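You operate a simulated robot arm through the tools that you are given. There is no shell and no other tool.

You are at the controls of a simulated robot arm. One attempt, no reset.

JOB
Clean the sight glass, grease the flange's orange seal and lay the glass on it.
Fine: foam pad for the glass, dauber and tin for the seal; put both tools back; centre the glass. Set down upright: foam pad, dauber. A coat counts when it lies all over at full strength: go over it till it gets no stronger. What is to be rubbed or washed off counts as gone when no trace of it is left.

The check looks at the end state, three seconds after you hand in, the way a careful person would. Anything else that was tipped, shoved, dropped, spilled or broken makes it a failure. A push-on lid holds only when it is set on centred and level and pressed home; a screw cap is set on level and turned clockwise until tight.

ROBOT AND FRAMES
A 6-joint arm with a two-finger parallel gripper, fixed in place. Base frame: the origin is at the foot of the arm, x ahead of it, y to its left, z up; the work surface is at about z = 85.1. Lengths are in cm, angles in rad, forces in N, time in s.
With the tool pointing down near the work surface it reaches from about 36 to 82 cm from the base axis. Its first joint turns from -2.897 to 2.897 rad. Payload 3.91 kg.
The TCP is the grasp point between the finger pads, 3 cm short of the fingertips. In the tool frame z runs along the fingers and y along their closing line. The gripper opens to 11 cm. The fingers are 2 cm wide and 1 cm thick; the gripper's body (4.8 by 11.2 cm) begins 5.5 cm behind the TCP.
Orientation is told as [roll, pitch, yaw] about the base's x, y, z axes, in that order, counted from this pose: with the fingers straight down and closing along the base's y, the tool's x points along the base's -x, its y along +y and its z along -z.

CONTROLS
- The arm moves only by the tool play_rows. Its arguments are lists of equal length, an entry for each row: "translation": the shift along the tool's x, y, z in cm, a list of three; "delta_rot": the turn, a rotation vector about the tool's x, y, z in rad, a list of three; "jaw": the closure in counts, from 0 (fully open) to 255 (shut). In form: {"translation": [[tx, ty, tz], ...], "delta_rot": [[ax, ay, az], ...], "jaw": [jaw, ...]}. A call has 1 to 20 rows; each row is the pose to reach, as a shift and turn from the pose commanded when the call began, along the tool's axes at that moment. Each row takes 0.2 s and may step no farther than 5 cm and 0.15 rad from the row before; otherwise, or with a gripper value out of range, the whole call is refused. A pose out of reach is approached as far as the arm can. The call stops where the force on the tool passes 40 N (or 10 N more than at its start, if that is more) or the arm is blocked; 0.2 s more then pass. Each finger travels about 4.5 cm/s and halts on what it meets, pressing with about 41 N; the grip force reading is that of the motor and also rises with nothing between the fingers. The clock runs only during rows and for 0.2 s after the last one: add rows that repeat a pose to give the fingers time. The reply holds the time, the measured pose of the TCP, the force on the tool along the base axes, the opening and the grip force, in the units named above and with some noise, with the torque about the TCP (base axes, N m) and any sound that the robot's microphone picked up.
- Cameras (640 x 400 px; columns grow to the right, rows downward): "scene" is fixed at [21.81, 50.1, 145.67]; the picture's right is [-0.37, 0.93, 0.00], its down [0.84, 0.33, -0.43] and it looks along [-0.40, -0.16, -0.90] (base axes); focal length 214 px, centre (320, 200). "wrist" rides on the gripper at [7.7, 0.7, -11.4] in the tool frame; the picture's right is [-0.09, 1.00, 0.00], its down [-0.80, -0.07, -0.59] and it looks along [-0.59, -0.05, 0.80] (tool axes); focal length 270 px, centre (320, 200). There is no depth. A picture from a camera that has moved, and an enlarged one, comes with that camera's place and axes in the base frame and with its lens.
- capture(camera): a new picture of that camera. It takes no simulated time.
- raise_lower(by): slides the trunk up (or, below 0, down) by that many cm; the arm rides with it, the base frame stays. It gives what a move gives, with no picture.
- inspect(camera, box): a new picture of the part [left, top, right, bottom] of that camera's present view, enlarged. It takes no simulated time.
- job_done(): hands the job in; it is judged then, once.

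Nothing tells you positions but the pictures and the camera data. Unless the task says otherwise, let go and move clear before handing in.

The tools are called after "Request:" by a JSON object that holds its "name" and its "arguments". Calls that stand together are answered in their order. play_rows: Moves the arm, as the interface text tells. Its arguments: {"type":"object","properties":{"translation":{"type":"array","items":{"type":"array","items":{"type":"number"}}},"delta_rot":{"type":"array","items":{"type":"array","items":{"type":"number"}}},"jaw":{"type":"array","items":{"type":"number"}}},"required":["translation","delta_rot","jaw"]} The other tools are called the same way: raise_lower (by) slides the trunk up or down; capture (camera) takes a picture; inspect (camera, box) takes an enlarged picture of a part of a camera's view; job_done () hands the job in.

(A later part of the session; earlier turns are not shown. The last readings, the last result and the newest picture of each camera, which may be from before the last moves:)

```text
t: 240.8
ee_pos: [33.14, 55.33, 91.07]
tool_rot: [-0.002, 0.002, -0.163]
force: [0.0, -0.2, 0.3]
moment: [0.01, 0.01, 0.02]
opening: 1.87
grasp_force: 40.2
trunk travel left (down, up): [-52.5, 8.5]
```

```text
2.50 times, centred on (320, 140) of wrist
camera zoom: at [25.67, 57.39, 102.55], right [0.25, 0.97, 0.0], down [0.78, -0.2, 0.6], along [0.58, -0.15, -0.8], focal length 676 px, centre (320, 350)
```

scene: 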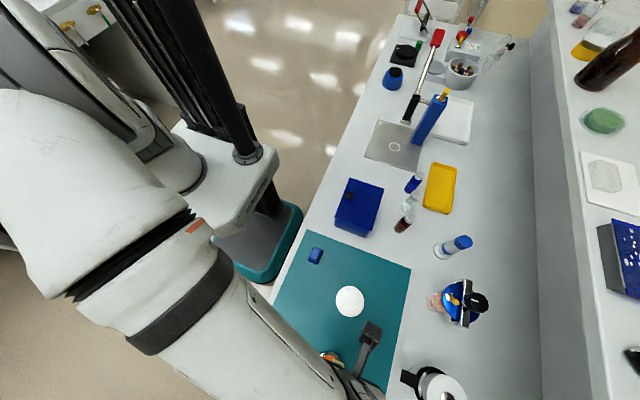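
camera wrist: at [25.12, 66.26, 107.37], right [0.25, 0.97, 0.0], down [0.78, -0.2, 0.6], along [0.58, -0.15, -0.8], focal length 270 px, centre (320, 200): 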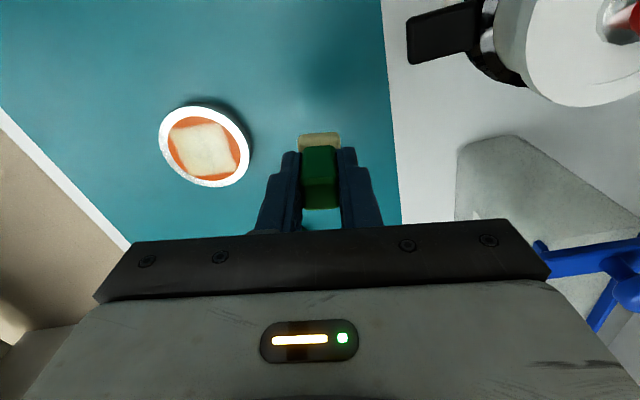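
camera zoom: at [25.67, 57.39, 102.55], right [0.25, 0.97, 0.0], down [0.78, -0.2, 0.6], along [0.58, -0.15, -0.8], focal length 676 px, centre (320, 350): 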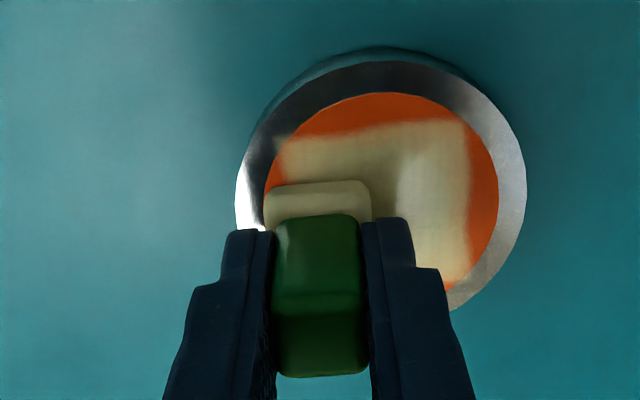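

Request:
{"name": "play_rows", "arguments": {"translation": [[0.3, 0, 0.03], [-0.3, 0, 0.04], [0.3, 0, 0.05], [-0.3, 0, 0.06], [0.3, 0, 0.07], [-0.3, 0, 0.07], [0.3, 0, 0.08], [-0.3, 0, 0.08], [0.3, 0, 0.09], [-0.3, 0, 0.09], [0.3, 0, 0.1], [-0.3, 0, 0.1], [0.3, 0, 0.11], [-0.3, 0, 0.11], [0.3, 0, 0.12], [-0.3, 0, 0.12], [0, 0, 0.12]], "delta_rot": [[0, 0, 0], [0, 0, 0], [0, 0, 0], [0, 0, 0], [0, 0, 0], [0, 0, 0], [0, 0, 0], [0, 0, 0], [0, 0, 0], [0, 0, 0], [0, 0, 0], [0, 0, 0], [0, 0, 0], [0, 0, 0], [0, 0, 0], [0, 0, 0], [0, 0, 0]], "jaw": [255, 255, 255, 255, 255, 255, 255, 255, 255, 255, 255, 255, 255, 255, 255, 255, 255]}}

Request:
{"name": "inspect", "arguments": {"camera": "wrist", "box": [200, 60, 440, 220]}}

```text
t: 244.4
ee_pos: [33.17, 55.3, 90.94]
tool_rot: [-0.004, -0.002, -0.163]
force: [2.7, -0.7, 3.9]
moment: [-0.04, -0.17, -0.01]
opening: 1.88
grasp_force: 40.9
trunk travel left (down, up): [-52.5, 8.5]
```

```text
2.50 times, centred on (320, 140) of wrist
camera zoom: at [25.69, 57.31, 102.45], right [0.25, 0.97, 0.0], down [0.78, -0.2, 0.6], along [0.58, -0.15, -0.8], focal length 676 px, centre (320, 350)
```

zoom: 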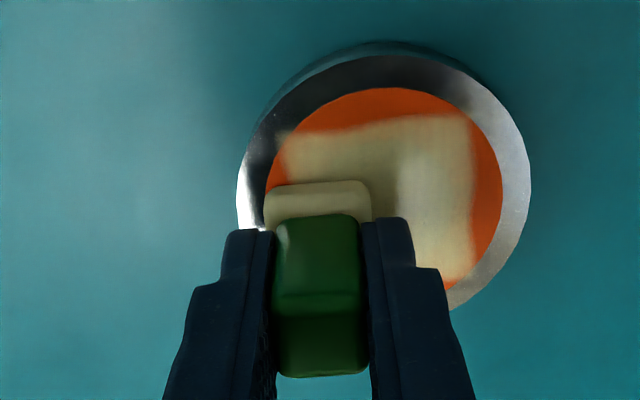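

Rubbing contact achieved (3.9 N). Now hop over to the +y side edge.

Request:
{"name": "play_rows", "arguments": {"translation": [[0, 0, -0.8], [0.05, 1.5, -0.8], [0.1, 3.1, -0.7], [0.1, 3.1, -0.25], [0.1, 3.1, -0.25]], "delta_rot": [[0, 0, 0], [0, 0, 0], [0, 0, 0], [0, 0, 0], [0, 0, 0]], "jaw": [255, 255, 255, 255, 255]}}

Request:
{"name": "inspect", "arguments": {"camera": "wrist", "box": [200, 60, 440, 220]}}

```text
t: 245.6
ee_pos: [33.54, 58.4, 91.19]
tool_rot: [-0.003, -0.001, -0.162]
force: [0.2, 0.1, -0.6]
moment: [0.0, -0.02, 0.01]
opening: 1.86
grasp_force: 41.2
trunk travel left (down, up): [-52.5, 8.5]
```

```text
2.50 times, centred on (320, 140) of wrist
camera zoom: at [26.03, 60.36, 102.69], right [0.25, 0.97, 0.0], down [0.78, -0.2, 0.6], along [0.58, -0.15, -0.8], focal length 676 px, centre (320, 350)
```

zoom: 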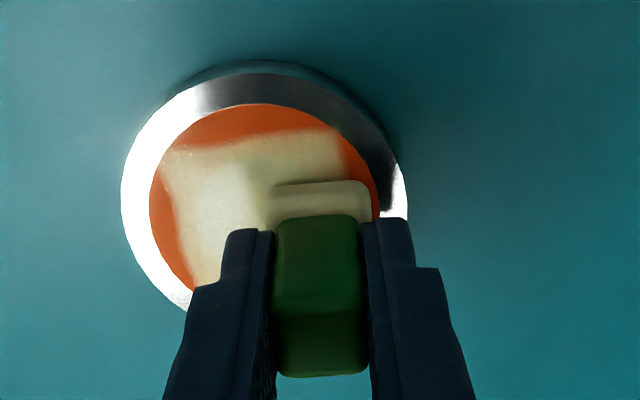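

Request:
{"name": "play_rows", "arguments": {"translation": [[0.3, 0, 0.1], [-0.3, 0, 0.14], [0.3, 0, 0.16], [-0.3, 0, 0.18], [0.3, 0, 0.2], [-0.3, 0, 0.21], [0.3, 0, 0.22], [-0.3, 0, 0.23], [0.3, 0, 0.24], [-0.3, 0, 0.25], [0.3, 0, 0.26], [-0.3, 0, 0.27], [0.3, 0, 0.28], [-0.3, 0, 0.29], [0.3, 0, 0.3], [-0.3, 0, 0.31], [0.3, 0, 0.32], [0, 0, 0.32]], "delta_rot": [[0, 0, 0], [0, 0, 0], [0, 0, 0], [0, 0, 0], [0, 0, 0], [0, 0, 0], [0, 0, 0], [0, 0, 0], [0, 0, 0], [0, 0, 0], [0, 0, 0], [0, 0, 0], [0, 0, 0], [0, 0, 0], [0, 0, 0], [0, 0, 0], [0, 0, 0], [0, 0, 0]], "jaw": [255, 255, 255, 255, 255, 255, 255, 255, 255, 255, 255, 255, 255, 255, 255, 255, 255, 255]}}

Request:
{"name": "inspect", "arguments": {"camera": "wrist", "box": [200, 60, 440, 220]}}

```text
t: 249.4
ee_pos: [33.23, 58.21, 91.04]
tool_rot: [-0.006, 0.0, -0.162]
force: [-1.7, -0.2, 8.4]
moment: [0.0, 0.04, -0.02]
opening: 1.87
grasp_force: 40.6
trunk travel left (down, up): [-52.5, 8.5]
```

```text
2.50 times, centred on (320, 140) of wrist
camera zoom: at [25.9, 60.29, 102.43], right [0.25, 0.97, 0.0], down [0.78, -0.2, 0.59], along [0.58, -0.15, -0.8], focal length 676 px, centre (320, 350)
```

zoom: 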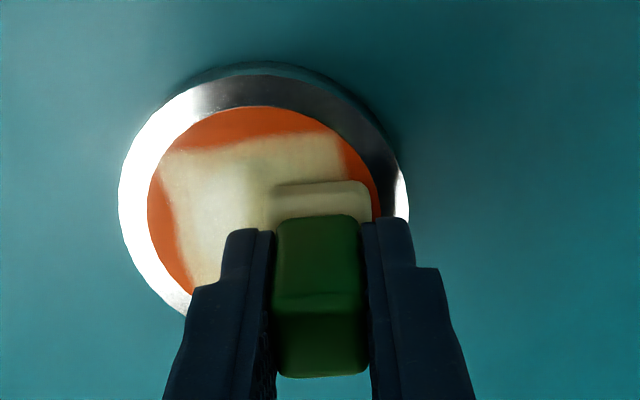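

Request:
{"name": "play_rows", "arguments": {"translation": [[0, 0, -0.5], [0, 0, -2], [1, -4, -4], [1, -8.5, -5], [1, -12, -5], [1, -12, -5]], "delta_rot": [[0, 0, 0], [0, 0, 0], [0, 0, 0], [0, 0, 0], [0, 0, 0], [0, 0, 0]], "jaw": [255, 255, 255, 255, 255, 255]}}

Request:
{"name": "inspect", "arguments": {"camera": "wrist", "box": [395, 80, 475, 165]}}

Request:
{"name": "inspect", "arguments": {"camera": "scene", "box": [316, 352, 346, 388]}}

Request:
{"name": "inspect", "arguments": {"camera": "wrist", "box": [285, 115, 355, 215]}}

```text
t: 250.8
ee_pos: [30.57, 46.63, 95.92]
tool_rot: [-0.003, 0.0, -0.162]
force: [-0.1, -0.3, 0.2]
moment: [-0.02, 0.01, -0.01]
opening: 1.83
grasp_force: 40.9
trunk travel left (down, up): [-52.5, 8.5]
```

```text
4.71 times, centred on (435, 122) of wrist
camera zoom: at [23.12, 48.67, 107.45], right [0.25, 0.97, 0.0], down [0.78, -0.2, 0.6], along [0.58, -0.15, -0.8], focal length 1272 px, centre (-221, 565)
```

zoom: 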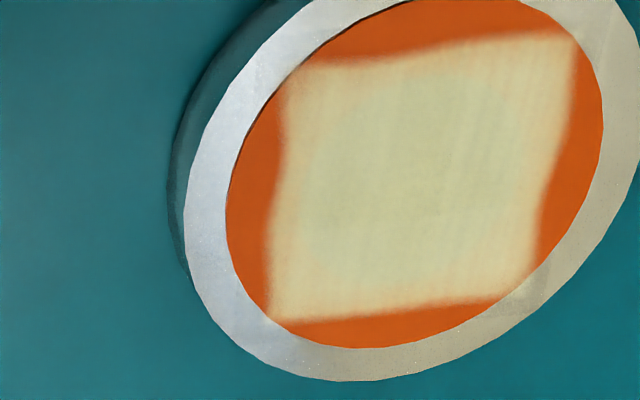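

```text
11.11 times, centred on (331, 370) of scene
camera zoom: at [21.81, 50.1, 145.67], right [-0.37, 0.93, 0.0], down [0.84, 0.33, -0.43], along [-0.4, -0.16, -0.9], focal length 2383 px, centre (198, -1689)
```

zoom: 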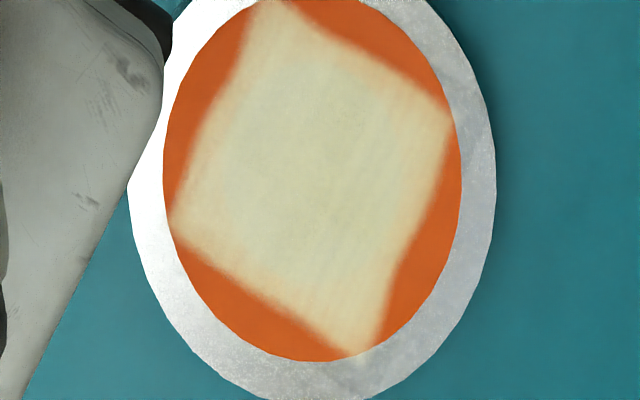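

```text
4.00 times, centred on (320, 165) of wrist
camera zoom: at [23.12, 48.67, 107.45], right [0.25, 0.97, 0.0], down [0.78, -0.2, 0.6], along [0.58, -0.15, -0.8], focal length 1081 px, centre (320, 340)
```

zoom: 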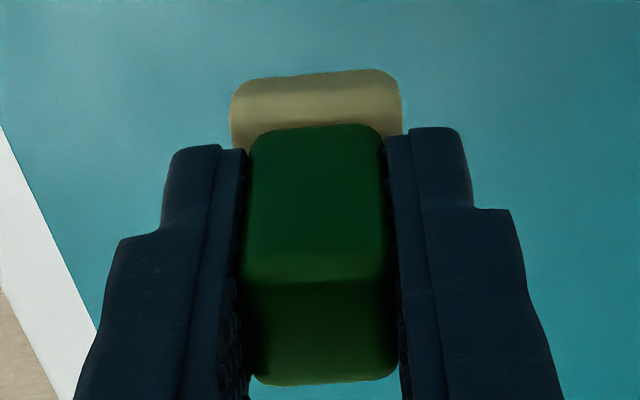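

The side edges still look a bit thinner. I'll repeat the light touch with strokes across the +y side (the pattern that worked best), at ~1 N.

Request:
{"name": "play_rows", "arguments": {"translation": [[-0.3, 4, 0], [-0.5, 8, 0], [-0.75, 11.3, 0.5], [-0.75, 11.3, 3], [-0.75, 11.3, 4.4], [-0.75, 11.3, 4.6], [-0.75, 11.3, 4.6]], "delta_rot": [[0, 0, 0], [0, 0, 0], [0, 0, 0], [0, 0, 0], [0, 0, 0], [0, 0, 0], [0, 0, 0]], "jaw": [255, 255, 255, 255, 255, 255, 255]}}

Request:
{"name": "play_rows", "arguments": {"translation": [[0, 0.4, 0.08], [0, -0.4, 0.12], [0, 0.4, 0.15], [0, -0.4, 0.17], [0, 0.4, 0.19], [0, -0.4, 0.21], [0, 0.4, 0.22], [0, -0.4, 0.23], [0, 0.4, 0.24], [0, -0.4, 0.25], [0, 0.4, 0.26], [0, 0, 0.26], [0, 0, 0.26]], "delta_rot": [[0, 0, 0], [0, 0, 0], [0, 0, 0], [0, 0, 0], [0, 0, 0], [0, 0, 0], [0, 0, 0], [0, 0, 0], [0, 0, 0], [0, 0, 0], [0, 0, 0], [0, 0, 0], [0, 0, 0]], "jaw": [255, 255, 255, 255, 255, 255, 255, 255, 255, 255, 255, 255, 255]}}

Request:
{"name": "inspect", "arguments": {"camera": "wrist", "box": [200, 60, 440, 220]}}

```text
t: 252.4
ee_pos: [33.08, 57.67, 91.26]
tool_rot: [-0.004, 0.0, -0.161]
force: [0.7, -0.5, -0.1]
moment: [-0.03, 0.01, 0.06]
opening: 1.85
grasp_force: 41.1
trunk travel left (down, up): [-52.5, 8.5]
```

```text
t: 255.2
ee_pos: [33.21, 57.85, 90.86]
tool_rot: [-0.004, 0.001, -0.164]
force: [-0.8, -0.1, 1.7]
moment: [0.02, -0.04, 0.0]
opening: 1.87
grasp_force: 40.4
trunk travel left (down, up): [-52.5, 8.5]
```

```text
2.50 times, centred on (320, 140) of wrist
camera zoom: at [25.71, 59.8, 102.44], right [0.25, 0.97, 0.0], down [0.78, -0.2, 0.6], along [0.58, -0.15, -0.8], focal length 676 px, centre (320, 350)
```

zoom: 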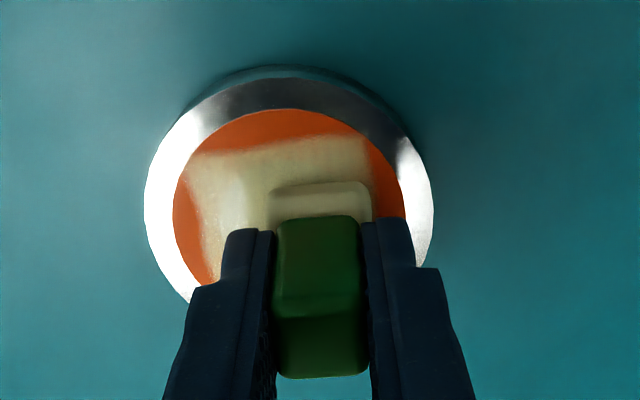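

1.7 N: the right regime. Keep stroking here with x offsets.

Request:
{"name": "play_rows", "arguments": {"translation": [[0, 0.5, 0], [0, -0.3, 0], [0, 0.5, 0], [0, -0.3, 0], [0.3, 0.5, 0], [0.3, -0.3, 0], [0.6, 0.5, 0], [0.6, -0.3, 0], [0.6, 0.5, 0], [0.3, -0.3, 0], [0, 0.5, 0], [-0.3, -0.3, 0], [-0.6, 0.5, 0], [-0.6, -0.3, 0], [-0.6, 0.5, 0], [-0.6, -0.3, 0], [-0.3, 0.5, 0], [0, -0.3, 0], [0, 0, 0]], "delta_rot": [[0, 0, 0], [0, 0, 0], [0, 0, 0], [0, 0, 0], [0, 0, 0], [0, 0, 0], [0, 0, 0], [0, 0, 0], [0, 0, 0], [0, 0, 0], [0, 0, 0], [0, 0, 0], [0, 0, 0], [0, 0, 0], [0, 0, 0], [0, 0, 0], [0, 0, 0], [0, 0, 0], [0, 0, 0]], "jaw": [255, 255, 255, 255, 255, 255, 255, 255, 255, 255, 255, 255, 255, 255, 255, 255, 255, 255, 255]}}

Request:
{"name": "inspect", "arguments": {"camera": "wrist", "box": [200, 60, 440, 220]}}

```text
t: 259.2
ee_pos: [33.28, 57.69, 90.95]
tool_rot: [-0.004, 0.001, -0.162]
force: [0.2, 0.6, -0.1]
moment: [0.01, 0.0, -0.02]
opening: 1.86
grasp_force: 41.1
trunk travel left (down, up): [-52.5, 8.5]
```

```text
2.50 times, centred on (320, 140) of wrist
camera zoom: at [25.69, 59.76, 102.48], right [0.25, 0.97, 0.0], down [0.78, -0.2, 0.6], along [0.58, -0.15, -0.8], focal length 676 px, centre (320, 350)
```

zoom: 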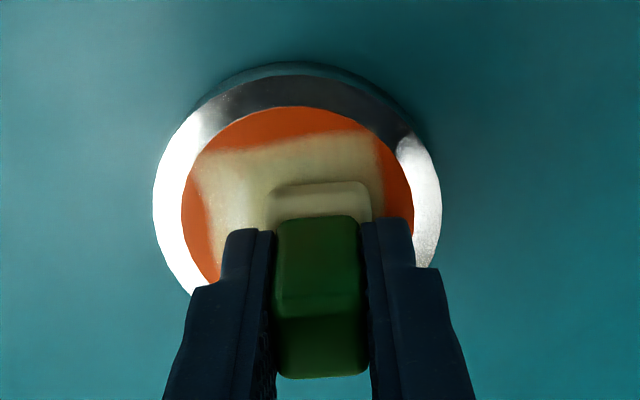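

Request:
{"name": "play_rows", "arguments": {"translation": [[0, 0.6, 0.04], [0, -0.2, 0.05], [0, 0.6, 0.06], [0, -0.2, 0.06], [0.3, 0.6, 0.07], [0.3, -0.2, 0.07], [0.6, 0.6, 0.08], [0.6, -0.2, 0.08], [0.6, 0.6, 0.09], [0.3, -0.2, 0.09], [0, 0.6, 0.1], [-0.3, -0.2, 0.1], [-0.6, 0.6, 0.11], [-0.6, -0.2, 0.11], [-0.6, 0.6, 0.12], [-0.6, -0.2, 0.12], [-0.3, 0.6, 0.12], [0, 0.2, 0.12], [0, 0.2, 0.12]], "delta_rot": [[0, 0, 0], [0, 0, 0], [0, 0, 0], [0, 0, 0], [0, 0, 0], [0, 0, 0], [0, 0, 0], [0, 0, 0], [0, 0, 0], [0, 0, 0], [0, 0, 0], [0, 0, 0], [0, 0, 0], [0, 0, 0], [0, 0, 0], [0, 0, 0], [0, 0, 0], [0, 0, 0], [0, 0, 0]], "jaw": [255, 255, 255, 255, 255, 255, 255, 255, 255, 255, 255, 255, 255, 255, 255, 255, 255, 255, 255]}}

Request:
{"name": "inspect", "arguments": {"camera": "wrist", "box": [200, 60, 440, 220]}}

```text
t: 263.2
ee_pos: [33.21, 58.05, 90.86]
tool_rot: [-0.003, 0.0, -0.162]
force: [2.6, 1.0, 3.5]
moment: [0.07, -0.11, -0.02]
opening: 1.86
grasp_force: 41.3
trunk travel left (down, up): [-52.5, 8.5]
```

```text
2.50 times, centred on (320, 140) of wrist
camera zoom: at [25.68, 60.04, 102.42], right [0.25, 0.97, 0.0], down [0.78, -0.2, 0.6], along [0.58, -0.15, -0.8], focal length 676 px, centre (320, 350)
```

zoom: 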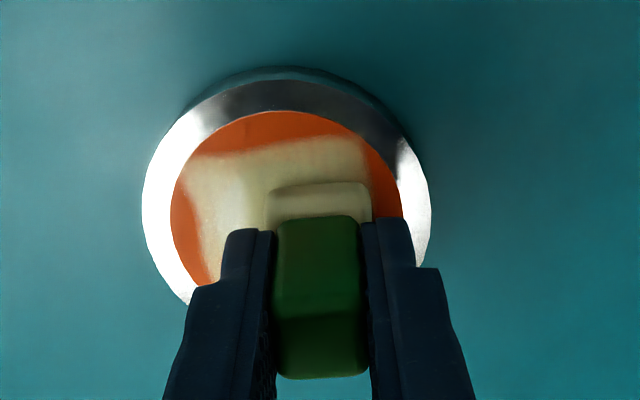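

Request:
{"name": "play_rows", "arguments": {"translation": [[0, 0, -0.5], [0, 0, -2], [1, -4, -4], [1, -8.5, -5], [1, -11.5, -5], [1, -11.5, -5]], "delta_rot": [[0, 0, 0], [0, 0, 0], [0, 0, 0], [0, 0, 0], [0, 0, 0], [0, 0, 0]], "jaw": [255, 255, 255, 255, 255, 255]}}

Request:
{"name": "inspect", "arguments": {"camera": "wrist", "box": [390, 80, 480, 175]}}

Request:
{"name": "inspect", "arguments": {"camera": "scene", "box": [314, 348, 346, 388]}}

```text
t: 264.6
ee_pos: [30.26, 47.06, 95.95]
tool_rot: [-0.005, 0.001, -0.164]
force: [0.1, -0.3, 0.4]
moment: [0.0, -0.01, -0.02]
opening: 1.88
grasp_force: 41.0
trunk travel left (down, up): [-52.5, 8.5]
```

```text
4.21 times, centred on (435, 128) of wrist
camera zoom: at [22.75, 49.04, 107.57], right [0.25, 0.97, 0.0], down [0.78, -0.2, 0.6], along [0.58, -0.15, -0.8], focal length 1138 px, centre (-164, 505)
```

zoom: 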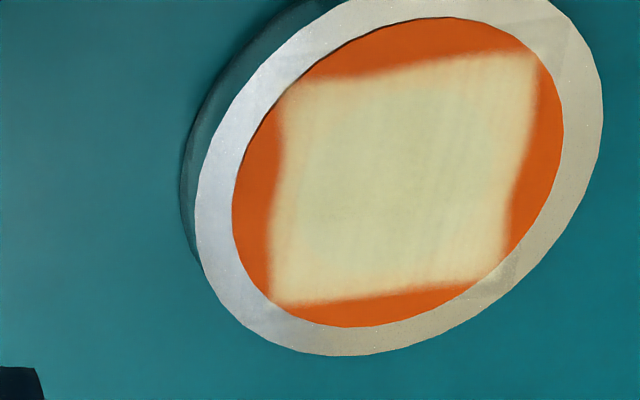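

```text
10.00 times, centred on (330, 368) of scene
camera zoom: at [21.81, 50.1, 145.67], right [-0.37, 0.93, 0.0], down [0.84, 0.33, -0.43], along [-0.4, -0.16, -0.9], focal length 2145 px, centre (220, -1480)
```

zoom: 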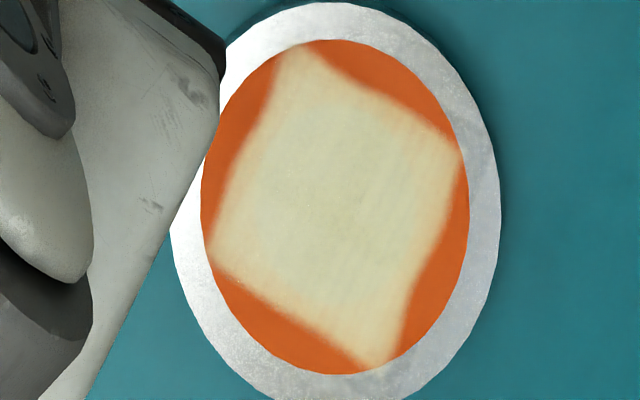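

The coat is now stronger and very even. I'll do one more dip and a final light pass over the other half to confirm it gets no stronger.

Request:
{"name": "play_rows", "arguments": {"translation": [[-3, 3, -1.5], [-6, 6, -1.5], [-9, 9, -1.5], [-12, 11.5, -1.5], [-13.76, 12.77, -1.5], [-13.76, 12.77, 1.5], [-13.76, 12.77, 3.7], [-13.76, 12.77, 3.9], [-13.76, 12.77, 3.9]], "delta_rot": [[0, 0, 0], [0, 0, 0], [0, 0, 0], [0, 0, 0], [0, 0, 0], [0, 0, 0], [0, 0, 0], [0, 0, 0], [0, 0, 0]], "jaw": [255, 255, 255, 255, 255, 255, 255, 255, 255]}}

Request:
{"name": "inspect", "arguments": {"camera": "wrist", "box": [240, 60, 400, 220]}}

```text
t: 266.6
ee_pos: [45.99, 57.14, 91.89]
tool_rot: [-0.003, 0.0, -0.162]
force: [-0.1, 1.3, -0.6]
moment: [0.0, -0.01, -0.03]
opening: 1.85
grasp_force: 41.1
trunk travel left (down, up): [-52.5, 8.5]
```

```text
2.50 times, centred on (320, 140) of wrist
camera zoom: at [38.49, 59.16, 103.47], right [0.25, 0.97, 0.0], down [0.78, -0.2, 0.6], along [0.58, -0.15, -0.8], focal length 676 px, centre (320, 350)
```

zoom: 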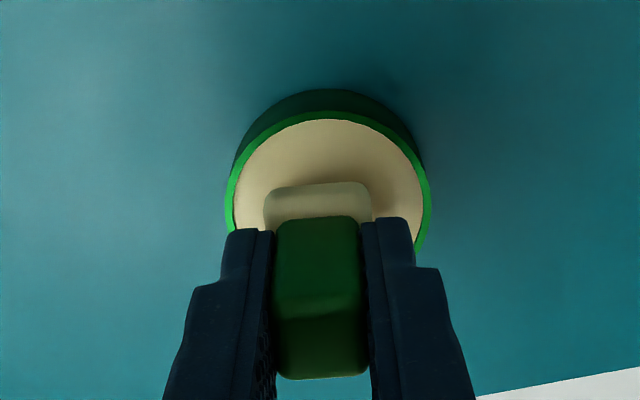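

Request:
{"name": "play_rows", "arguments": {"translation": [[0.2, 0.2, 0.2], [0.2, 0.2, 0.34], [0.2, 0.2, 0.38], [0.2, 0.2, 0.42], [0.2, 0.2, 0.45], [0.2, 0.2, 0.48], [0.2, 0.2, 0.51], [0.2, 0.2, 0.54], [0.2, 0.2, 0.54]], "delta_rot": [[0, 0, 0], [0, 0, 0.1], [0, 0, 0.2], [0, 0, 0.1], [0, 0, 0], [0, 0, -0.1], [0, 0, -0.2], [0, 0, -0.1], [0, 0, 0]], "jaw": [255, 255, 255, 255, 255, 255, 255, 255, 255]}}

```text
t: 268.6
ee_pos: [45.76, 57.34, 91.31]
tool_rot: [-0.002, 0.0, -0.166]
force: [-0.6, 0.6, 1.5]
moment: [0.01, 0.0, -0.04]
opening: 1.85
grasp_force: 40.8
trunk travel left (down, up): [-52.5, 8.5]
```

Request:
{"name": "play_rows", "arguments": {"translation": [[0, 0, 0.03], [0, 0, 0.06], [0, 0, 0.08], [0, 0, 0.08], [0, 0, 0.08], [0, 0, 0.08], [0, 0, 0.08]], "delta_rot": [[0, 0, 0.1], [0, 0, 0.2], [0, 0, 0.1], [0, 0, 0], [0, 0, -0.1], [0, 0, 0], [0, 0, 0]], "jaw": [255, 255, 255, 255, 255, 255, 255]}}

```text
t: 270.2
ee_pos: [45.83, 57.39, 91.45]
tool_rot: [-0.003, 0.0, -0.165]
force: [-0.4, -0.7, 1.6]
moment: [0.02, 0.01, -0.01]
opening: 1.88
grasp_force: 40.6
trunk travel left (down, up): [-52.5, 8.5]
```

Request:
{"name": "play_rows", "arguments": {"translation": [[0, 0, 0.04], [0, 0, 0.07], [0, 0, 0.07], [0, 0, 0.07], [0, 0, 0.07]], "delta_rot": [[0, 0, 0], [0, 0, 0.15], [0, 0, 0], [0, 0, -0.15], [0, 0, 0]], "jaw": [255, 255, 255, 255, 255]}}

Request:
{"name": "play_rows", "arguments": {"translation": [[0, 0, -2], [0, 0, -4.5], [4, -2.4, -4.5], [8, -4.8, -4.5], [11.6, -5.5, -4.5], [11.6, -5.5, -2], [11.6, -5.5, -0.5], [11.6, -5.5, -0.3], [11.6, -5.5, -0.3]], "delta_rot": [[0, 0, 0], [0, 0, 0], [0, 0, 0], [0, 0, 0], [0, 0, 0], [0, 0, 0], [0, 0, 0], [0, 0, 0], [0, 0, 0]], "jaw": [255, 255, 255, 255, 255, 255, 255, 255, 255]}}

Request:
{"name": "inspect", "arguments": {"camera": "wrist", "box": [200, 60, 440, 220]}}

```text
t: 271.4
ee_pos: [45.77, 57.37, 91.33]
tool_rot: [-0.004, 0.0, -0.164]
force: [-1.3, -0.7, 4.1]
moment: [0.06, 0.08, 0.0]
opening: 1.84
grasp_force: 40.9
trunk travel left (down, up): [-52.5, 8.5]
```

```text
t: 273.4
ee_pos: [33.49, 53.89, 91.63]
tool_rot: [-0.005, -0.001, -0.162]
force: [-0.1, -0.2, -0.5]
moment: [-0.01, 0.01, 0.01]
opening: 1.86
grasp_force: 41.1
trunk travel left (down, up): [-52.5, 8.5]
```

```text
2.50 times, centred on (320, 140) of wrist
camera zoom: at [25.94, 55.85, 103.09], right [0.25, 0.97, 0.0], down [0.78, -0.2, 0.6], along [0.58, -0.15, -0.8], focal length 676 px, centre (320, 350)
```

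zoom: 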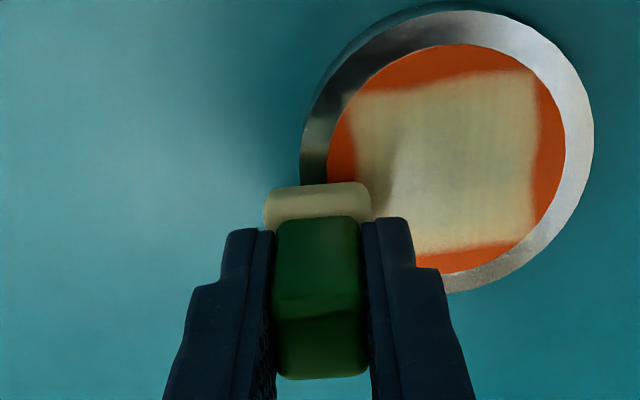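

I overshot to -y; the dauber must come back 2.2 cm in y and 1.35 cm nearer. Move there and then touch down lightly.

Request:
{"name": "play_rows", "arguments": {"translation": [[0.7, 1.1, 0], [1.35, 2.2, 0], [1.35, 2.2, 0.3], [1.35, 2.2, 0.3]], "delta_rot": [[0, 0, 0], [0, 0, 0], [0, 0, 0], [0, 0, 0]], "jaw": [255, 255, 255, 255]}}

Request:
{"name": "inspect", "arguments": {"camera": "wrist", "box": [200, 60, 440, 220]}}

```text
t: 274.4
ee_pos: [32.65, 56.28, 91.32]
tool_rot: [-0.004, 0.0, -0.165]
force: [-0.3, 0.4, 0.3]
moment: [-0.03, -0.01, 0.02]
opening: 1.85
grasp_force: 41.0
trunk travel left (down, up): [-52.5, 8.5]
```

```text
2.50 times, centred on (320, 140) of wrist
camera zoom: at [25.12, 58.23, 102.76], right [0.25, 0.97, 0.0], down [0.78, -0.2, 0.6], along [0.58, -0.15, -0.8], focal length 676 px, centre (320, 350)
```

zoom: 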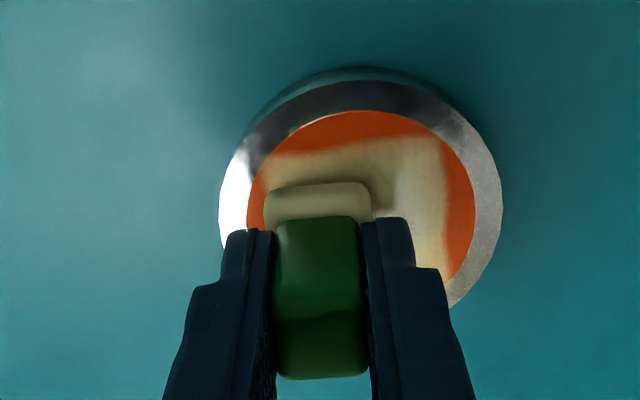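

Request:
{"name": "play_rows", "arguments": {"translation": [[0, -0.5, 0.25], [0, 0.3, 0.3], [0, -0.5, 0.33], [0, 0.3, 0.35], [0.3, -0.5, 0.36], [0.6, 0.3, 0.37], [0.6, -0.5, 0.38], [0.6, 0.3, 0.39], [0.3, -0.5, 0.4], [0, 0.3, 0.41], [-0.3, -0.5, 0.42], [-0.6, 0.3, 0.43], [-0.6, -0.5, 0.44], [-0.6, 0.3, 0.45], [-0.3, -0.5, 0.46], [0, 0.3, 0.47], [0, -0.5, 0.47], [0, -0.1, 0.47]], "delta_rot": [[0, 0, 0], [0, 0, 0], [0, 0, 0], [0, 0, 0], [0, 0, 0], [0, 0, 0], [0, 0, 0], [0, 0, 0], [0, 0, 0], [0, 0, 0], [0, 0, 0], [0, 0, 0], [0, 0, 0], [0, 0, 0], [0, 0, 0], [0, 0, 0], [0, 0, 0], [0, 0, 0]], "jaw": [255, 255, 255, 255, 255, 255, 255, 255, 255, 255, 255, 255, 255, 255, 255, 255, 255, 255]}}

Request:
{"name": "inspect", "arguments": {"camera": "wrist", "box": [200, 60, 440, 220]}}

```text
t: 278.2
ee_pos: [32.64, 55.84, 90.93]
tool_rot: [-0.006, 0.001, -0.165]
force: [2.8, -6.8, 15.3]
moment: [-0.22, -0.12, 0.03]
opening: 1.89
grasp_force: 41.1
trunk travel left (down, up): [-52.5, 8.5]
```

```text
2.50 times, centred on (320, 140) of wrist
camera zoom: at [25.02, 57.88, 102.38], right [0.25, 0.97, -0.01], down [0.78, -0.2, 0.6], along [0.58, -0.15, -0.8], focal length 676 px, centre (320, 350)
```

zoom: 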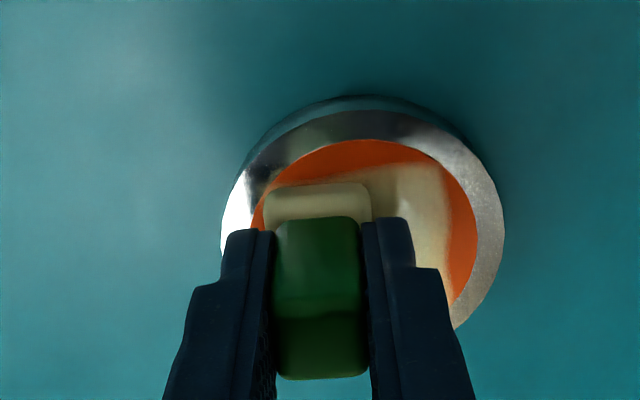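

Request:
{"name": "play_rows", "arguments": {"translation": [[0, 0, -0.5], [0, 0, -2], [1, -4, -4], [1, -8, -5], [1, -9.5, -5], [1, -9.5, -5]], "delta_rot": [[0, 0, 0], [0, 0, 0], [0, 0, 0], [0, 0, 0], [0, 0, 0], [0, 0, 0]], "jaw": [255, 255, 255, 255, 255, 255]}}

Request:
{"name": "inspect", "arguments": {"camera": "wrist", "box": [390, 80, 480, 175]}}

Request:
{"name": "inspect", "arguments": {"camera": "scene", "box": [314, 348, 346, 388]}}

```text
t: 279.6
ee_pos: [30.18, 47.01, 95.87]
tool_rot: [-0.003, 0.0, -0.163]
force: [0.2, 0.4, -0.3]
moment: [0.01, -0.01, -0.01]
opening: 1.84
grasp_force: 41.0
trunk travel left (down, up): [-52.5, 8.5]
```

```text
4.21 times, centred on (435, 128) of wrist
camera zoom: at [22.55, 48.92, 107.37], right [0.25, 0.97, 0.0], down [0.78, -0.2, 0.6], along [0.58, -0.15, -0.8], focal length 1138 px, centre (-164, 505)
```

zoom: 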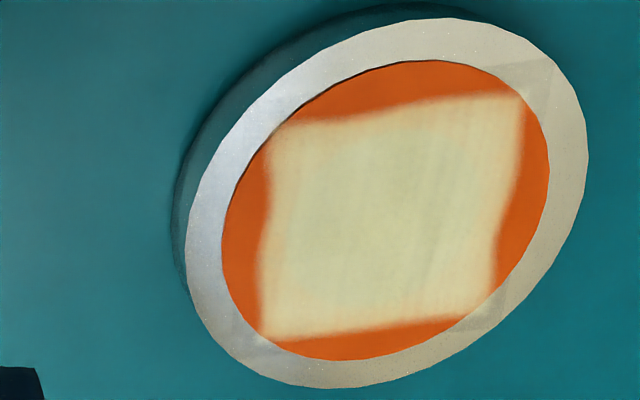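

```text
10.00 times, centred on (330, 368) of scene
camera zoom: at [21.81, 50.1, 145.67], right [-0.37, 0.93, 0.0], down [0.84, 0.33, -0.43], along [-0.4, -0.16, -0.9], focal length 2145 px, centre (220, -1480)
```

zoom: 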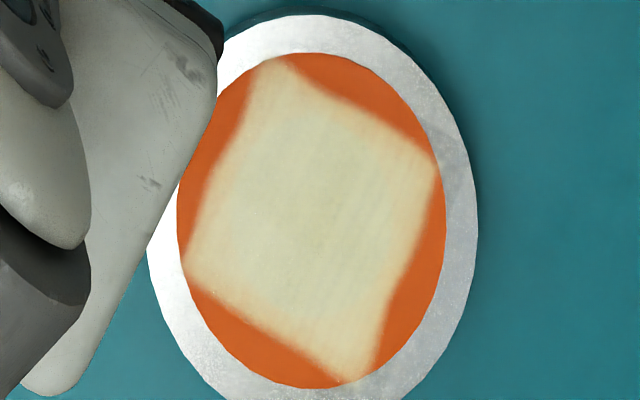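

Strength and shape no longer change noticeably. One last light pass over the far half for completeness.

Request:
{"name": "play_rows", "arguments": {"translation": [[-0.8, 3.5, 0], [-1.7, 7, 0], [-2.6, 10.15, 0.5], [-2.6, 10.15, 3], [-2.6, 10.15, 4.3], [-2.6, 10.15, 4.5], [-2.6, 10.15, 4.5]], "delta_rot": [[0, 0, 0], [0, 0, 0], [0, 0, 0], [0, 0, 0], [0, 0, 0], [0, 0, 0], [0, 0, 0]], "jaw": [255, 255, 255, 255, 255, 255, 255]}}

Request:
{"name": "inspect", "arguments": {"camera": "wrist", "box": [200, 60, 440, 220]}}

```text
t: 281.2
ee_pos: [34.21, 56.46, 91.46]
tool_rot: [-0.004, -0.002, -0.163]
force: [-0.2, 0.0, -1.4]
moment: [0.01, -0.01, -0.02]
opening: 1.85
grasp_force: 40.7
trunk travel left (down, up): [-52.5, 8.5]
```

```text
2.50 times, centred on (320, 140) of wrist
camera zoom: at [26.8, 58.53, 102.9], right [0.25, 0.97, 0.0], down [0.78, -0.2, 0.6], along [0.58, -0.15, -0.8], focal length 676 px, centre (320, 350)
```

zoom: 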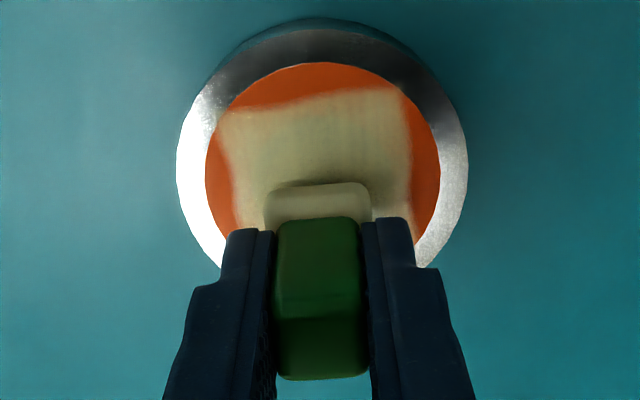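

Request:
{"name": "play_rows", "arguments": {"translation": [[0, -0.5, 0.3], [0, 0.5, 0.4], [0, -0.5, 0.44], [0, 0.5, 0.46], [0, -0.5, 0.48], [0, 0.5, 0.49], [-0.2, -0.5, 0.5], [-0.2, 0.5, 0.51], [-0.4, -0.5, 0.52], [-0.4, 0.5, 0.53], [-0.4, -0.5, 0.54], [-0.2, 0.5, 0.55], [0, -0.5, 0.56], [0, 0.5, 0.57], [0.2, -0.5, 0.58], [0.2, 0.5, 0.58], [0, -0.5, 0.58], [0, 0, 0.58]], "delta_rot": [[0, 0, 0], [0, 0, 0], [0, 0, 0], [0, 0, 0], [0, 0, 0], [0, 0, 0], [0, 0, 0], [0, 0, 0], [0, 0, 0], [0, 0, 0], [0, 0, 0], [0, 0, 0], [0, 0, 0], [0, 0, 0], [0, 0, 0], [0, 0, 0], [0, 0, 0], [0, 0, 0]], "jaw": [255, 255, 255, 255, 255, 255, 255, 255, 255, 255, 255, 255, 255, 255, 255, 255, 255, 255]}}

Request:
{"name": "inspect", "arguments": {"camera": "wrist", "box": [200, 60, 440, 220]}}

```text
t: 285.0
ee_pos: [34.03, 56.28, 90.92]
tool_rot: [-0.005, 0.0, -0.162]
force: [-8.1, -5.8, 22.5]
moment: [-0.22, 0.29, 0.02]
opening: 1.87
grasp_force: 40.9
trunk travel left (down, up): [-52.5, 8.5]
```

```text
2.50 times, centred on (320, 140) of wrist
camera zoom: at [26.53, 58.31, 102.33], right [0.25, 0.97, -0.01], down [0.78, -0.2, 0.6], along [0.58, -0.15, -0.8], focal length 676 px, centre (320, 350)
```

zoom: 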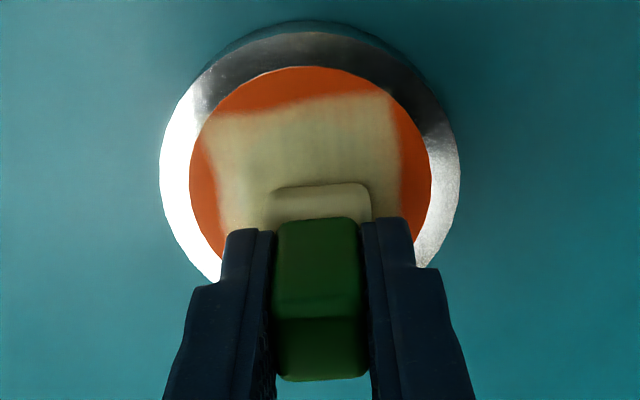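

The coat is saturated. While it is sticking I'll drag the flange the last (+0.8, +0.4) cm back to its original place, then lift.

Request:
{"name": "play_rows", "arguments": {"translation": [[0, 0, -0.05], [-0.1, 0.07, -0.05], [-0.2, 0.14, -0.05], [-0.3, 0.21, -0.05], [-0.4, 0.28, -0.05], [-0.5, 0.36, -0.05], [-0.6, 0.43, -0.05], [-0.7, 0.5, -0.05], [-0.75, 0.53, -0.05], [-0.75, 0.53, -0.05]], "delta_rot": [[0, 0, 0], [0, 0, 0], [0, 0, 0], [0, 0, 0], [0, 0, 0], [0, 0, 0], [0, 0, 0], [0, 0, 0], [0, 0, 0], [0, 0, 0]], "jaw": [255, 255, 255, 255, 255, 255, 255, 255, 255, 255]}}

Request:
{"name": "play_rows", "arguments": {"translation": [[0, 0, -0.5], [0, 0, -2], [1, -4, -4], [1, -8, -5], [1, -10, -5], [1, -10, -5]], "delta_rot": [[0, 0, 0], [0, 0, 0], [0, 0, 0], [0, 0, 0], [0, 0, 0], [0, 0, 0]], "jaw": [255, 255, 255, 255, 255, 255]}}

Request:
{"name": "inspect", "arguments": {"camera": "wrist", "box": [390, 90, 480, 185]}}

Request:
{"name": "inspect", "arguments": {"camera": "scene", "box": [300, 345, 360, 400]}}

```text
t: 287.2
ee_pos: [35.04, 56.81, 90.76]
tool_rot: [-0.001, -0.001, -0.162]
force: [-4.9, 1.8, 11.7]
moment: [0.09, 0.15, -0.01]
opening: 1.87
grasp_force: 41.2
trunk travel left (down, up): [-52.5, 8.5]
```

```text
t: 288.6
ee_pos: [32.43, 47.0, 95.44]
tool_rot: [-0.004, 0.0, -0.163]
force: [-0.3, 0.4, -1.2]
moment: [-0.01, -0.02, -0.06]
opening: 1.86
grasp_force: 40.6
trunk travel left (down, up): [-52.5, 8.5]
```

```text
4.21 times, centred on (435, 138) of wrist
camera zoom: at [24.95, 49.07, 106.99], right [0.25, 0.97, 0.0], down [0.78, -0.2, 0.6], along [0.58, -0.15, -0.8], focal length 1138 px, centre (-164, 463)
```

zoom: 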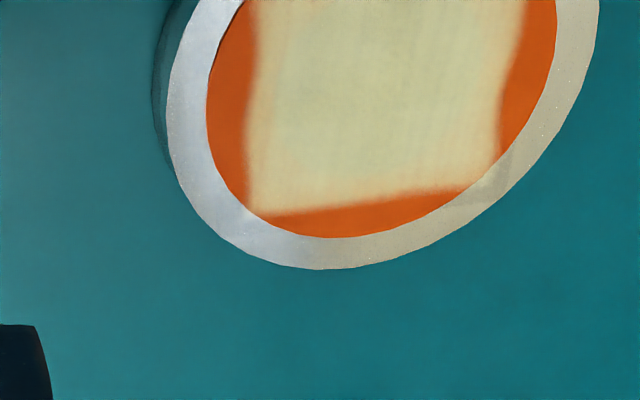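

```text
7.27 times, centred on (330, 372) of scene
camera zoom: at [21.81, 50.1, 145.67], right [-0.37, 0.93, 0.0], down [0.84, 0.33, -0.43], along [-0.4, -0.16, -0.9], focal length 1560 px, centre (247, -1054)
```

zoom: 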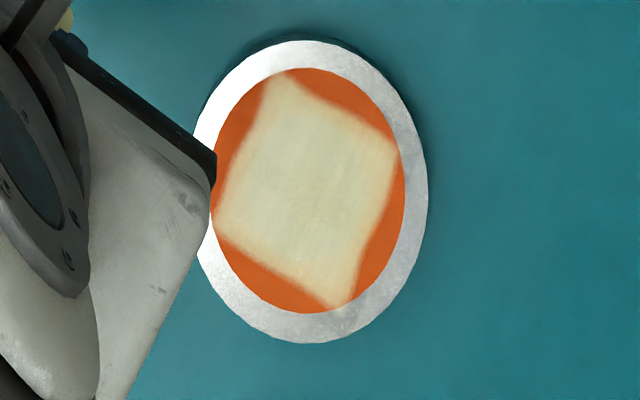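

The flange is within 0.3 cm of its original place. Let me zoom on the patch edges once more.

Request:
{"name": "inspect", "arguments": {"camera": "scene", "box": [316, 354, 344, 392]}}

Request:
{"name": "inspect", "arguments": {"camera": "wrist", "box": [395, 60, 475, 145]}}

```text
10.53 times, centred on (330, 373) of scene
camera zoom: at [21.81, 50.1, 145.67], right [-0.37, 0.93, 0.0], down [0.84, 0.33, -0.43], along [-0.4, -0.16, -0.9], focal length 2258 px, centre (215, -1621)
```

zoom: 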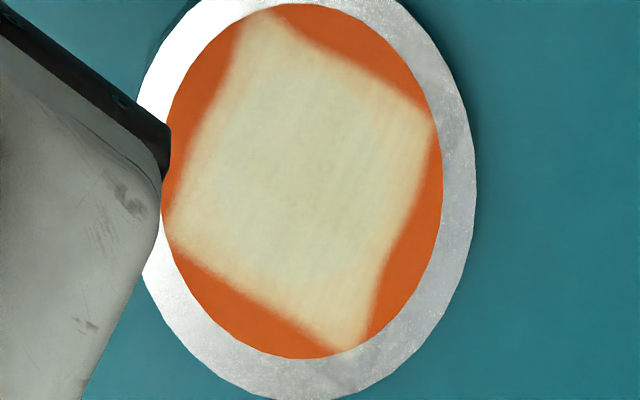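

```text
4.71 times, centred on (435, 102) of wrist
camera zoom: at [24.95, 49.07, 106.99], right [0.25, 0.97, 0.0], down [0.78, -0.2, 0.6], along [0.58, -0.15, -0.8], focal length 1272 px, centre (-221, 659)
```

zoom: 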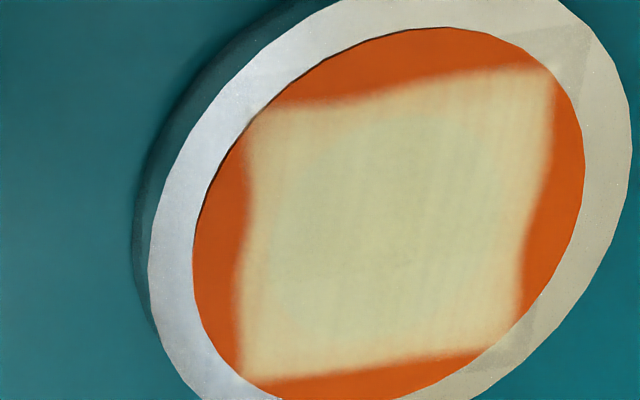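

The patch is fully and evenly coated. Now I'll put the dauber back at its original place (TCP about (41.73, 44.2)), restoring its yaw.

Request:
{"name": "play_rows", "arguments": {"translation": [[-3, -0.4, 0], [-6.5, -0.8, 0], [-9.63, -1.27, 0], [-9.63, -1.27, 2], [-9.63, -1.27, 3.5], [-9.63, -1.27, 3.5]], "delta_rot": [[0, 0, -0.05], [0, 0, -0.1], [0, 0, -0.145], [0, 0, -0.145], [0, 0, -0.145], [0, 0, -0.145]], "jaw": [255, 255, 255, 255, 255, 255]}}

Request:
{"name": "inspect", "arguments": {"camera": "wrist", "box": [200, 60, 440, 220]}}

```text
t: 290.0
ee_pos: [41.96, 44.15, 92.27]
tool_rot: [-0.003, 0.001, -0.016]
force: [-0.9, -0.9, -0.2]
moment: [0.01, 0.03, 0.0]
opening: 1.87
grasp_force: 41.0
trunk travel left (down, up): [-52.5, 8.5]
```

```text
2.50 times, centred on (320, 140) of wrist
camera zoom: at [34.11, 45.1, 103.83], right [0.11, 0.99, 0.0], down [0.8, -0.08, 0.59], along [0.59, -0.07, -0.8], focal length 676 px, centre (320, 350)
```

zoom: 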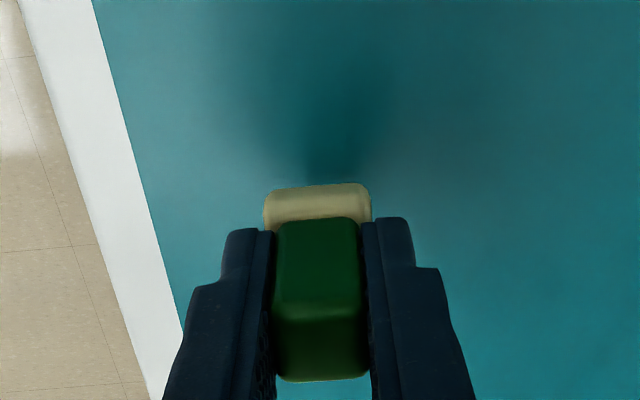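

Request:
{"name": "play_rows", "arguments": {"translation": [[0.2, 0.05, 1], [0.2, 0.05, 2], [0.2, 0.05, 2.4], [0.2, 0.05, 2.4]], "delta_rot": [[0, 0, 0], [0, 0, 0], [0, 0, 0], [0, 0, 0]], "jaw": [255, 255, 255, 255]}}

```text
t: 291.0
ee_pos: [41.46, 44.36, 89.81]
tool_rot: [-0.003, -0.002, -0.018]
force: [-0.9, 0.4, -0.4]
moment: [0.0, 0.01, 0.0]
opening: 1.85
grasp_force: 41.2
trunk travel left (down, up): [-52.5, 8.5]
```

Request:
{"name": "play_rows", "arguments": {"translation": [[-0.2, -0.05, 0.1], [-0.2, -0.05, 0.18], [-0.2, -0.05, 0.22], [-0.2, -0.05, 0.22]], "delta_rot": [[0, 0, 0], [0, 0, 0], [0, 0, 0], [0, 0, 0]], "jaw": [255, 255, 255, 255]}}

```text
t: 292.0
ee_pos: [41.74, 44.32, 89.79]
tool_rot: [-0.004, 0.0, -0.018]
force: [0.3, -0.3, -0.3]
moment: [0.01, -0.02, -0.01]
opening: 1.86
grasp_force: 40.6
trunk travel left (down, up): [-52.5, 8.5]
```

Request:
{"name": "play_rows", "arguments": {"translation": [[0, 0, 0.08], [0, 0, 0.15], [0, 0, 0.2], [0, 0, 0.2]], "delta_rot": [[0, 0, 0], [0, 0, 0], [0, 0, 0], [0, 0, 0]], "jaw": [255, 255, 255, 255]}}

```text
t: 293.0
ee_pos: [41.7, 44.27, 89.54]
tool_rot: [-0.002, 0.0, -0.019]
force: [0.2, 0.5, -0.3]
moment: [-0.01, -0.02, 0.0]
opening: 1.86
grasp_force: 41.3
trunk travel left (down, up): [-52.5, 8.5]
```

Request:
{"name": "play_rows", "arguments": {"translation": [[0, 0, 0.05], [0, 0, 0.1], [0, 0, 0.1]], "delta_rot": [[0, 0, 0], [0, 0, 0], [0, 0, 0]], "jaw": [255, 255, 255]}}

```text
t: 293.8
ee_pos: [41.85, 44.24, 89.45]
tool_rot: [-0.003, -0.001, -0.017]
force: [0.5, 0.0, 0.3]
moment: [0.03, -0.02, 0.01]
opening: 1.87
grasp_force: 40.9
trunk travel left (down, up): [-52.5, 8.5]
```

Request:
{"name": "play_rows", "arguments": {"translation": [[0, 0, 0.05], [0, 0, 0.1], [0, 0, 0.1]], "delta_rot": [[0, 0, 0], [0, 0, 0], [0, 0, 0]], "jaw": [255, 255, 255]}}

```text
t: 294.6
ee_pos: [41.72, 44.36, 89.44]
tool_rot: [-0.003, 0.001, -0.017]
force: [1.0, -0.2, 4.2]
moment: [-0.01, -0.07, 0.01]
opening: 1.85
grasp_force: 41.6
trunk travel left (down, up): [-52.5, 8.5]
```

The dauber stands on the mat at its original spot (4 N). Release gently.

Request:
{"name": "play_rows", "arguments": {"translation": [[0, 0, -0.03], [0, 0, -0.03], [0, 0, -0.03], [0, 0, -0.03], [0, 0, -0.03], [0, 0, -0.03]], "delta_rot": [[0, 0, 0], [0, 0, 0], [0, 0, 0], [0, 0, 0], [0, 0, 0], [0, 0, 0]], "jaw": [255, 205, 195, 170, 130, 120]}}

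Request:
{"name": "inspect", "arguments": {"camera": "wrist", "box": [220, 60, 420, 220]}}

```text
t: 296.0
ee_pos: [41.79, 44.37, 89.29]
tool_rot: [-0.003, 0.0, -0.019]
force: [-0.1, -0.4, 1.0]
moment: [-0.03, 0.02, -0.02]
opening: 5.8
grasp_force: 0.0
trunk travel left (down, up): [-52.5, 8.5]
```

```text
2.50 times, centred on (320, 140) of wrist
camera zoom: at [34.07, 45.32, 100.88], right [0.11, 0.99, 0.0], down [0.8, -0.08, 0.59], along [0.59, -0.07, -0.8], focal length 676 px, centre (320, 350)
```

zoom: 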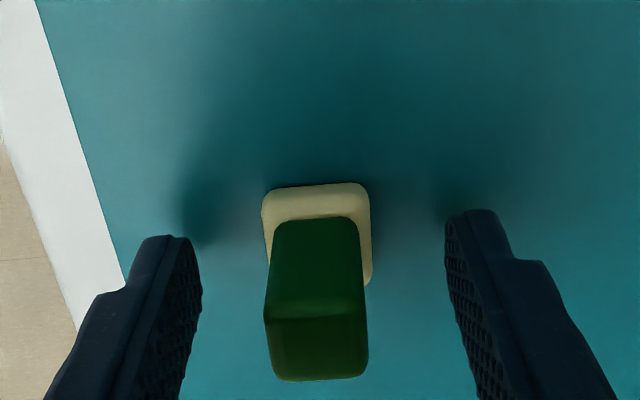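

The dauber stands upright in its place. I'll rise clear, open the jaws fully, and move above the glass.

Request:
{"name": "play_rows", "arguments": {"translation": [[0, 0, -2], [0, 0, -5], [0, 0, -9.5], [3, 1, -11.5], [7, 3, -11.5], [11, 5.5, -11.5], [15, 8, -11.5], [19, 10.5, -11.5], [22.9, 12.4, -11.5], [22.9, 12.4, -11.5]], "delta_rot": [[0, 0, 0], [0, 0, 0], [0, 0, 0], [0, 0, 0], [0, 0, 0], [0, 0, 0], [0, 0, 0], [0, 0, 0], [0, 0, 0], [0, 0, 0]], "jaw": [120, 120, 120, 90, 50, 0, 0, 0, 0, 0]}}

Request:
{"name": "capture", "arguments": {"camera": "wrist"}}

Request:
{"name": "capture", "arguments": {"camera": "scene"}}

```text
t: 298.2
ee_pos: [18.76, 57.01, 100.71]
tool_rot: [-0.005, 0.0, -0.018]
force: [-0.1, 0.1, -0.6]
moment: [0.0, 0.0, 0.02]
opening: 11.02
grasp_force: 0.1
trunk travel left (down, up): [-52.5, 8.5]
```

```text
taken
camera wrist: at [11.03, 57.97, 112.17], right [0.11, 0.99, 0.0], down [0.8, -0.08, 0.59], along [0.59, -0.07, -0.8], focal length 270 px, centre (320, 200)
```

wrist: 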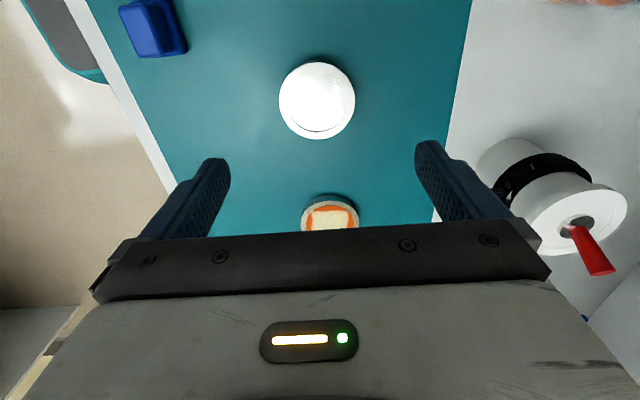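

```text
taken
```

scene: 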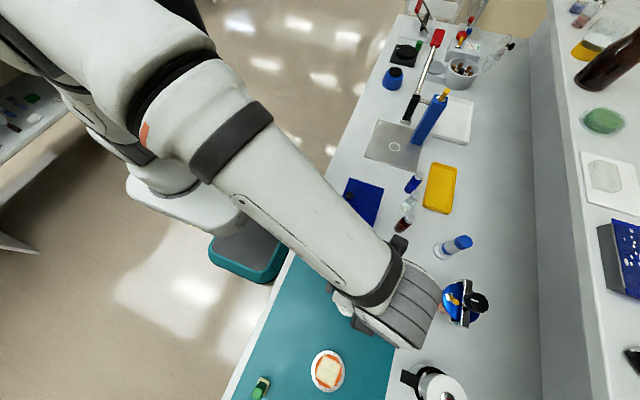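

The pad, dauber and tin are in order. The glass is nearly below the gripper; I'll lower partway and refine the alignment.

Request:
{"name": "play_rows", "arguments": {"translation": [[0.1, -0.1, 3], [0.1, -0.2, 6], [0.1, -0.2, 8.7], [0.1, -0.2, 8.7]], "delta_rot": [[0.003, 0, 0], [0.005, 0, 0], [0.005, 0, -0.018], [0.005, 0, -0.018]], "jaw": [0, 0, 0, 0]}}

Request:
{"name": "capture", "arguments": {"camera": "wrist"}}

Request:
{"name": "inspect", "arguments": {"camera": "wrist", "box": [200, 60, 440, 220]}}

```text
t: 299.2
ee_pos: [18.79, 56.98, 91.8]
tool_rot: [-0.007, 0.0, 0.001]
force: [-0.3, 0.2, -0.7]
moment: [-0.03, 0.0, -0.04]
opening: 10.99
grasp_force: 0.1
trunk travel left (down, up): [-52.5, 8.5]
```

```text
taken
camera wrist: at [11.11, 57.84, 103.31], right [0.09, 1.0, -0.01], down [0.8, -0.07, 0.59], along [0.59, -0.06, -0.8], focal length 270 px, centre (320, 200)
```

wrist: 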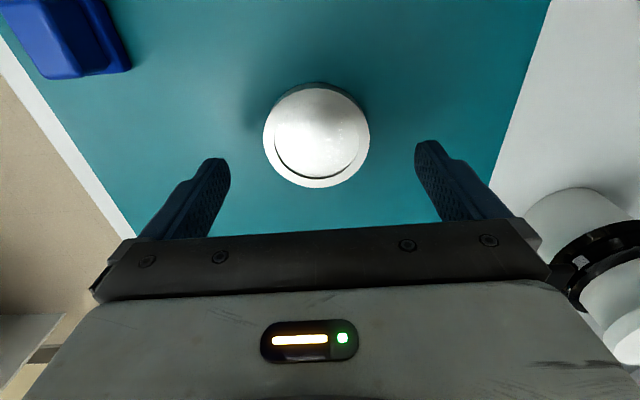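

```text
2.50 times, centred on (320, 140) of wrist
camera zoom: at [11.11, 57.84, 103.31], right [0.09, 1.0, -0.01], down [0.8, -0.07, 0.59], along [0.59, -0.06, -0.8], focal length 676 px, centre (320, 350)
```

zoom: 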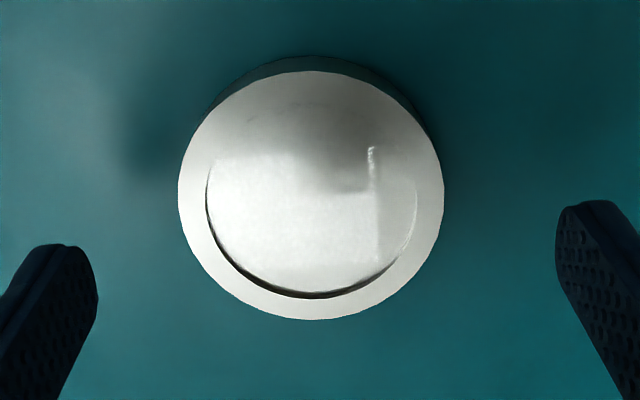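

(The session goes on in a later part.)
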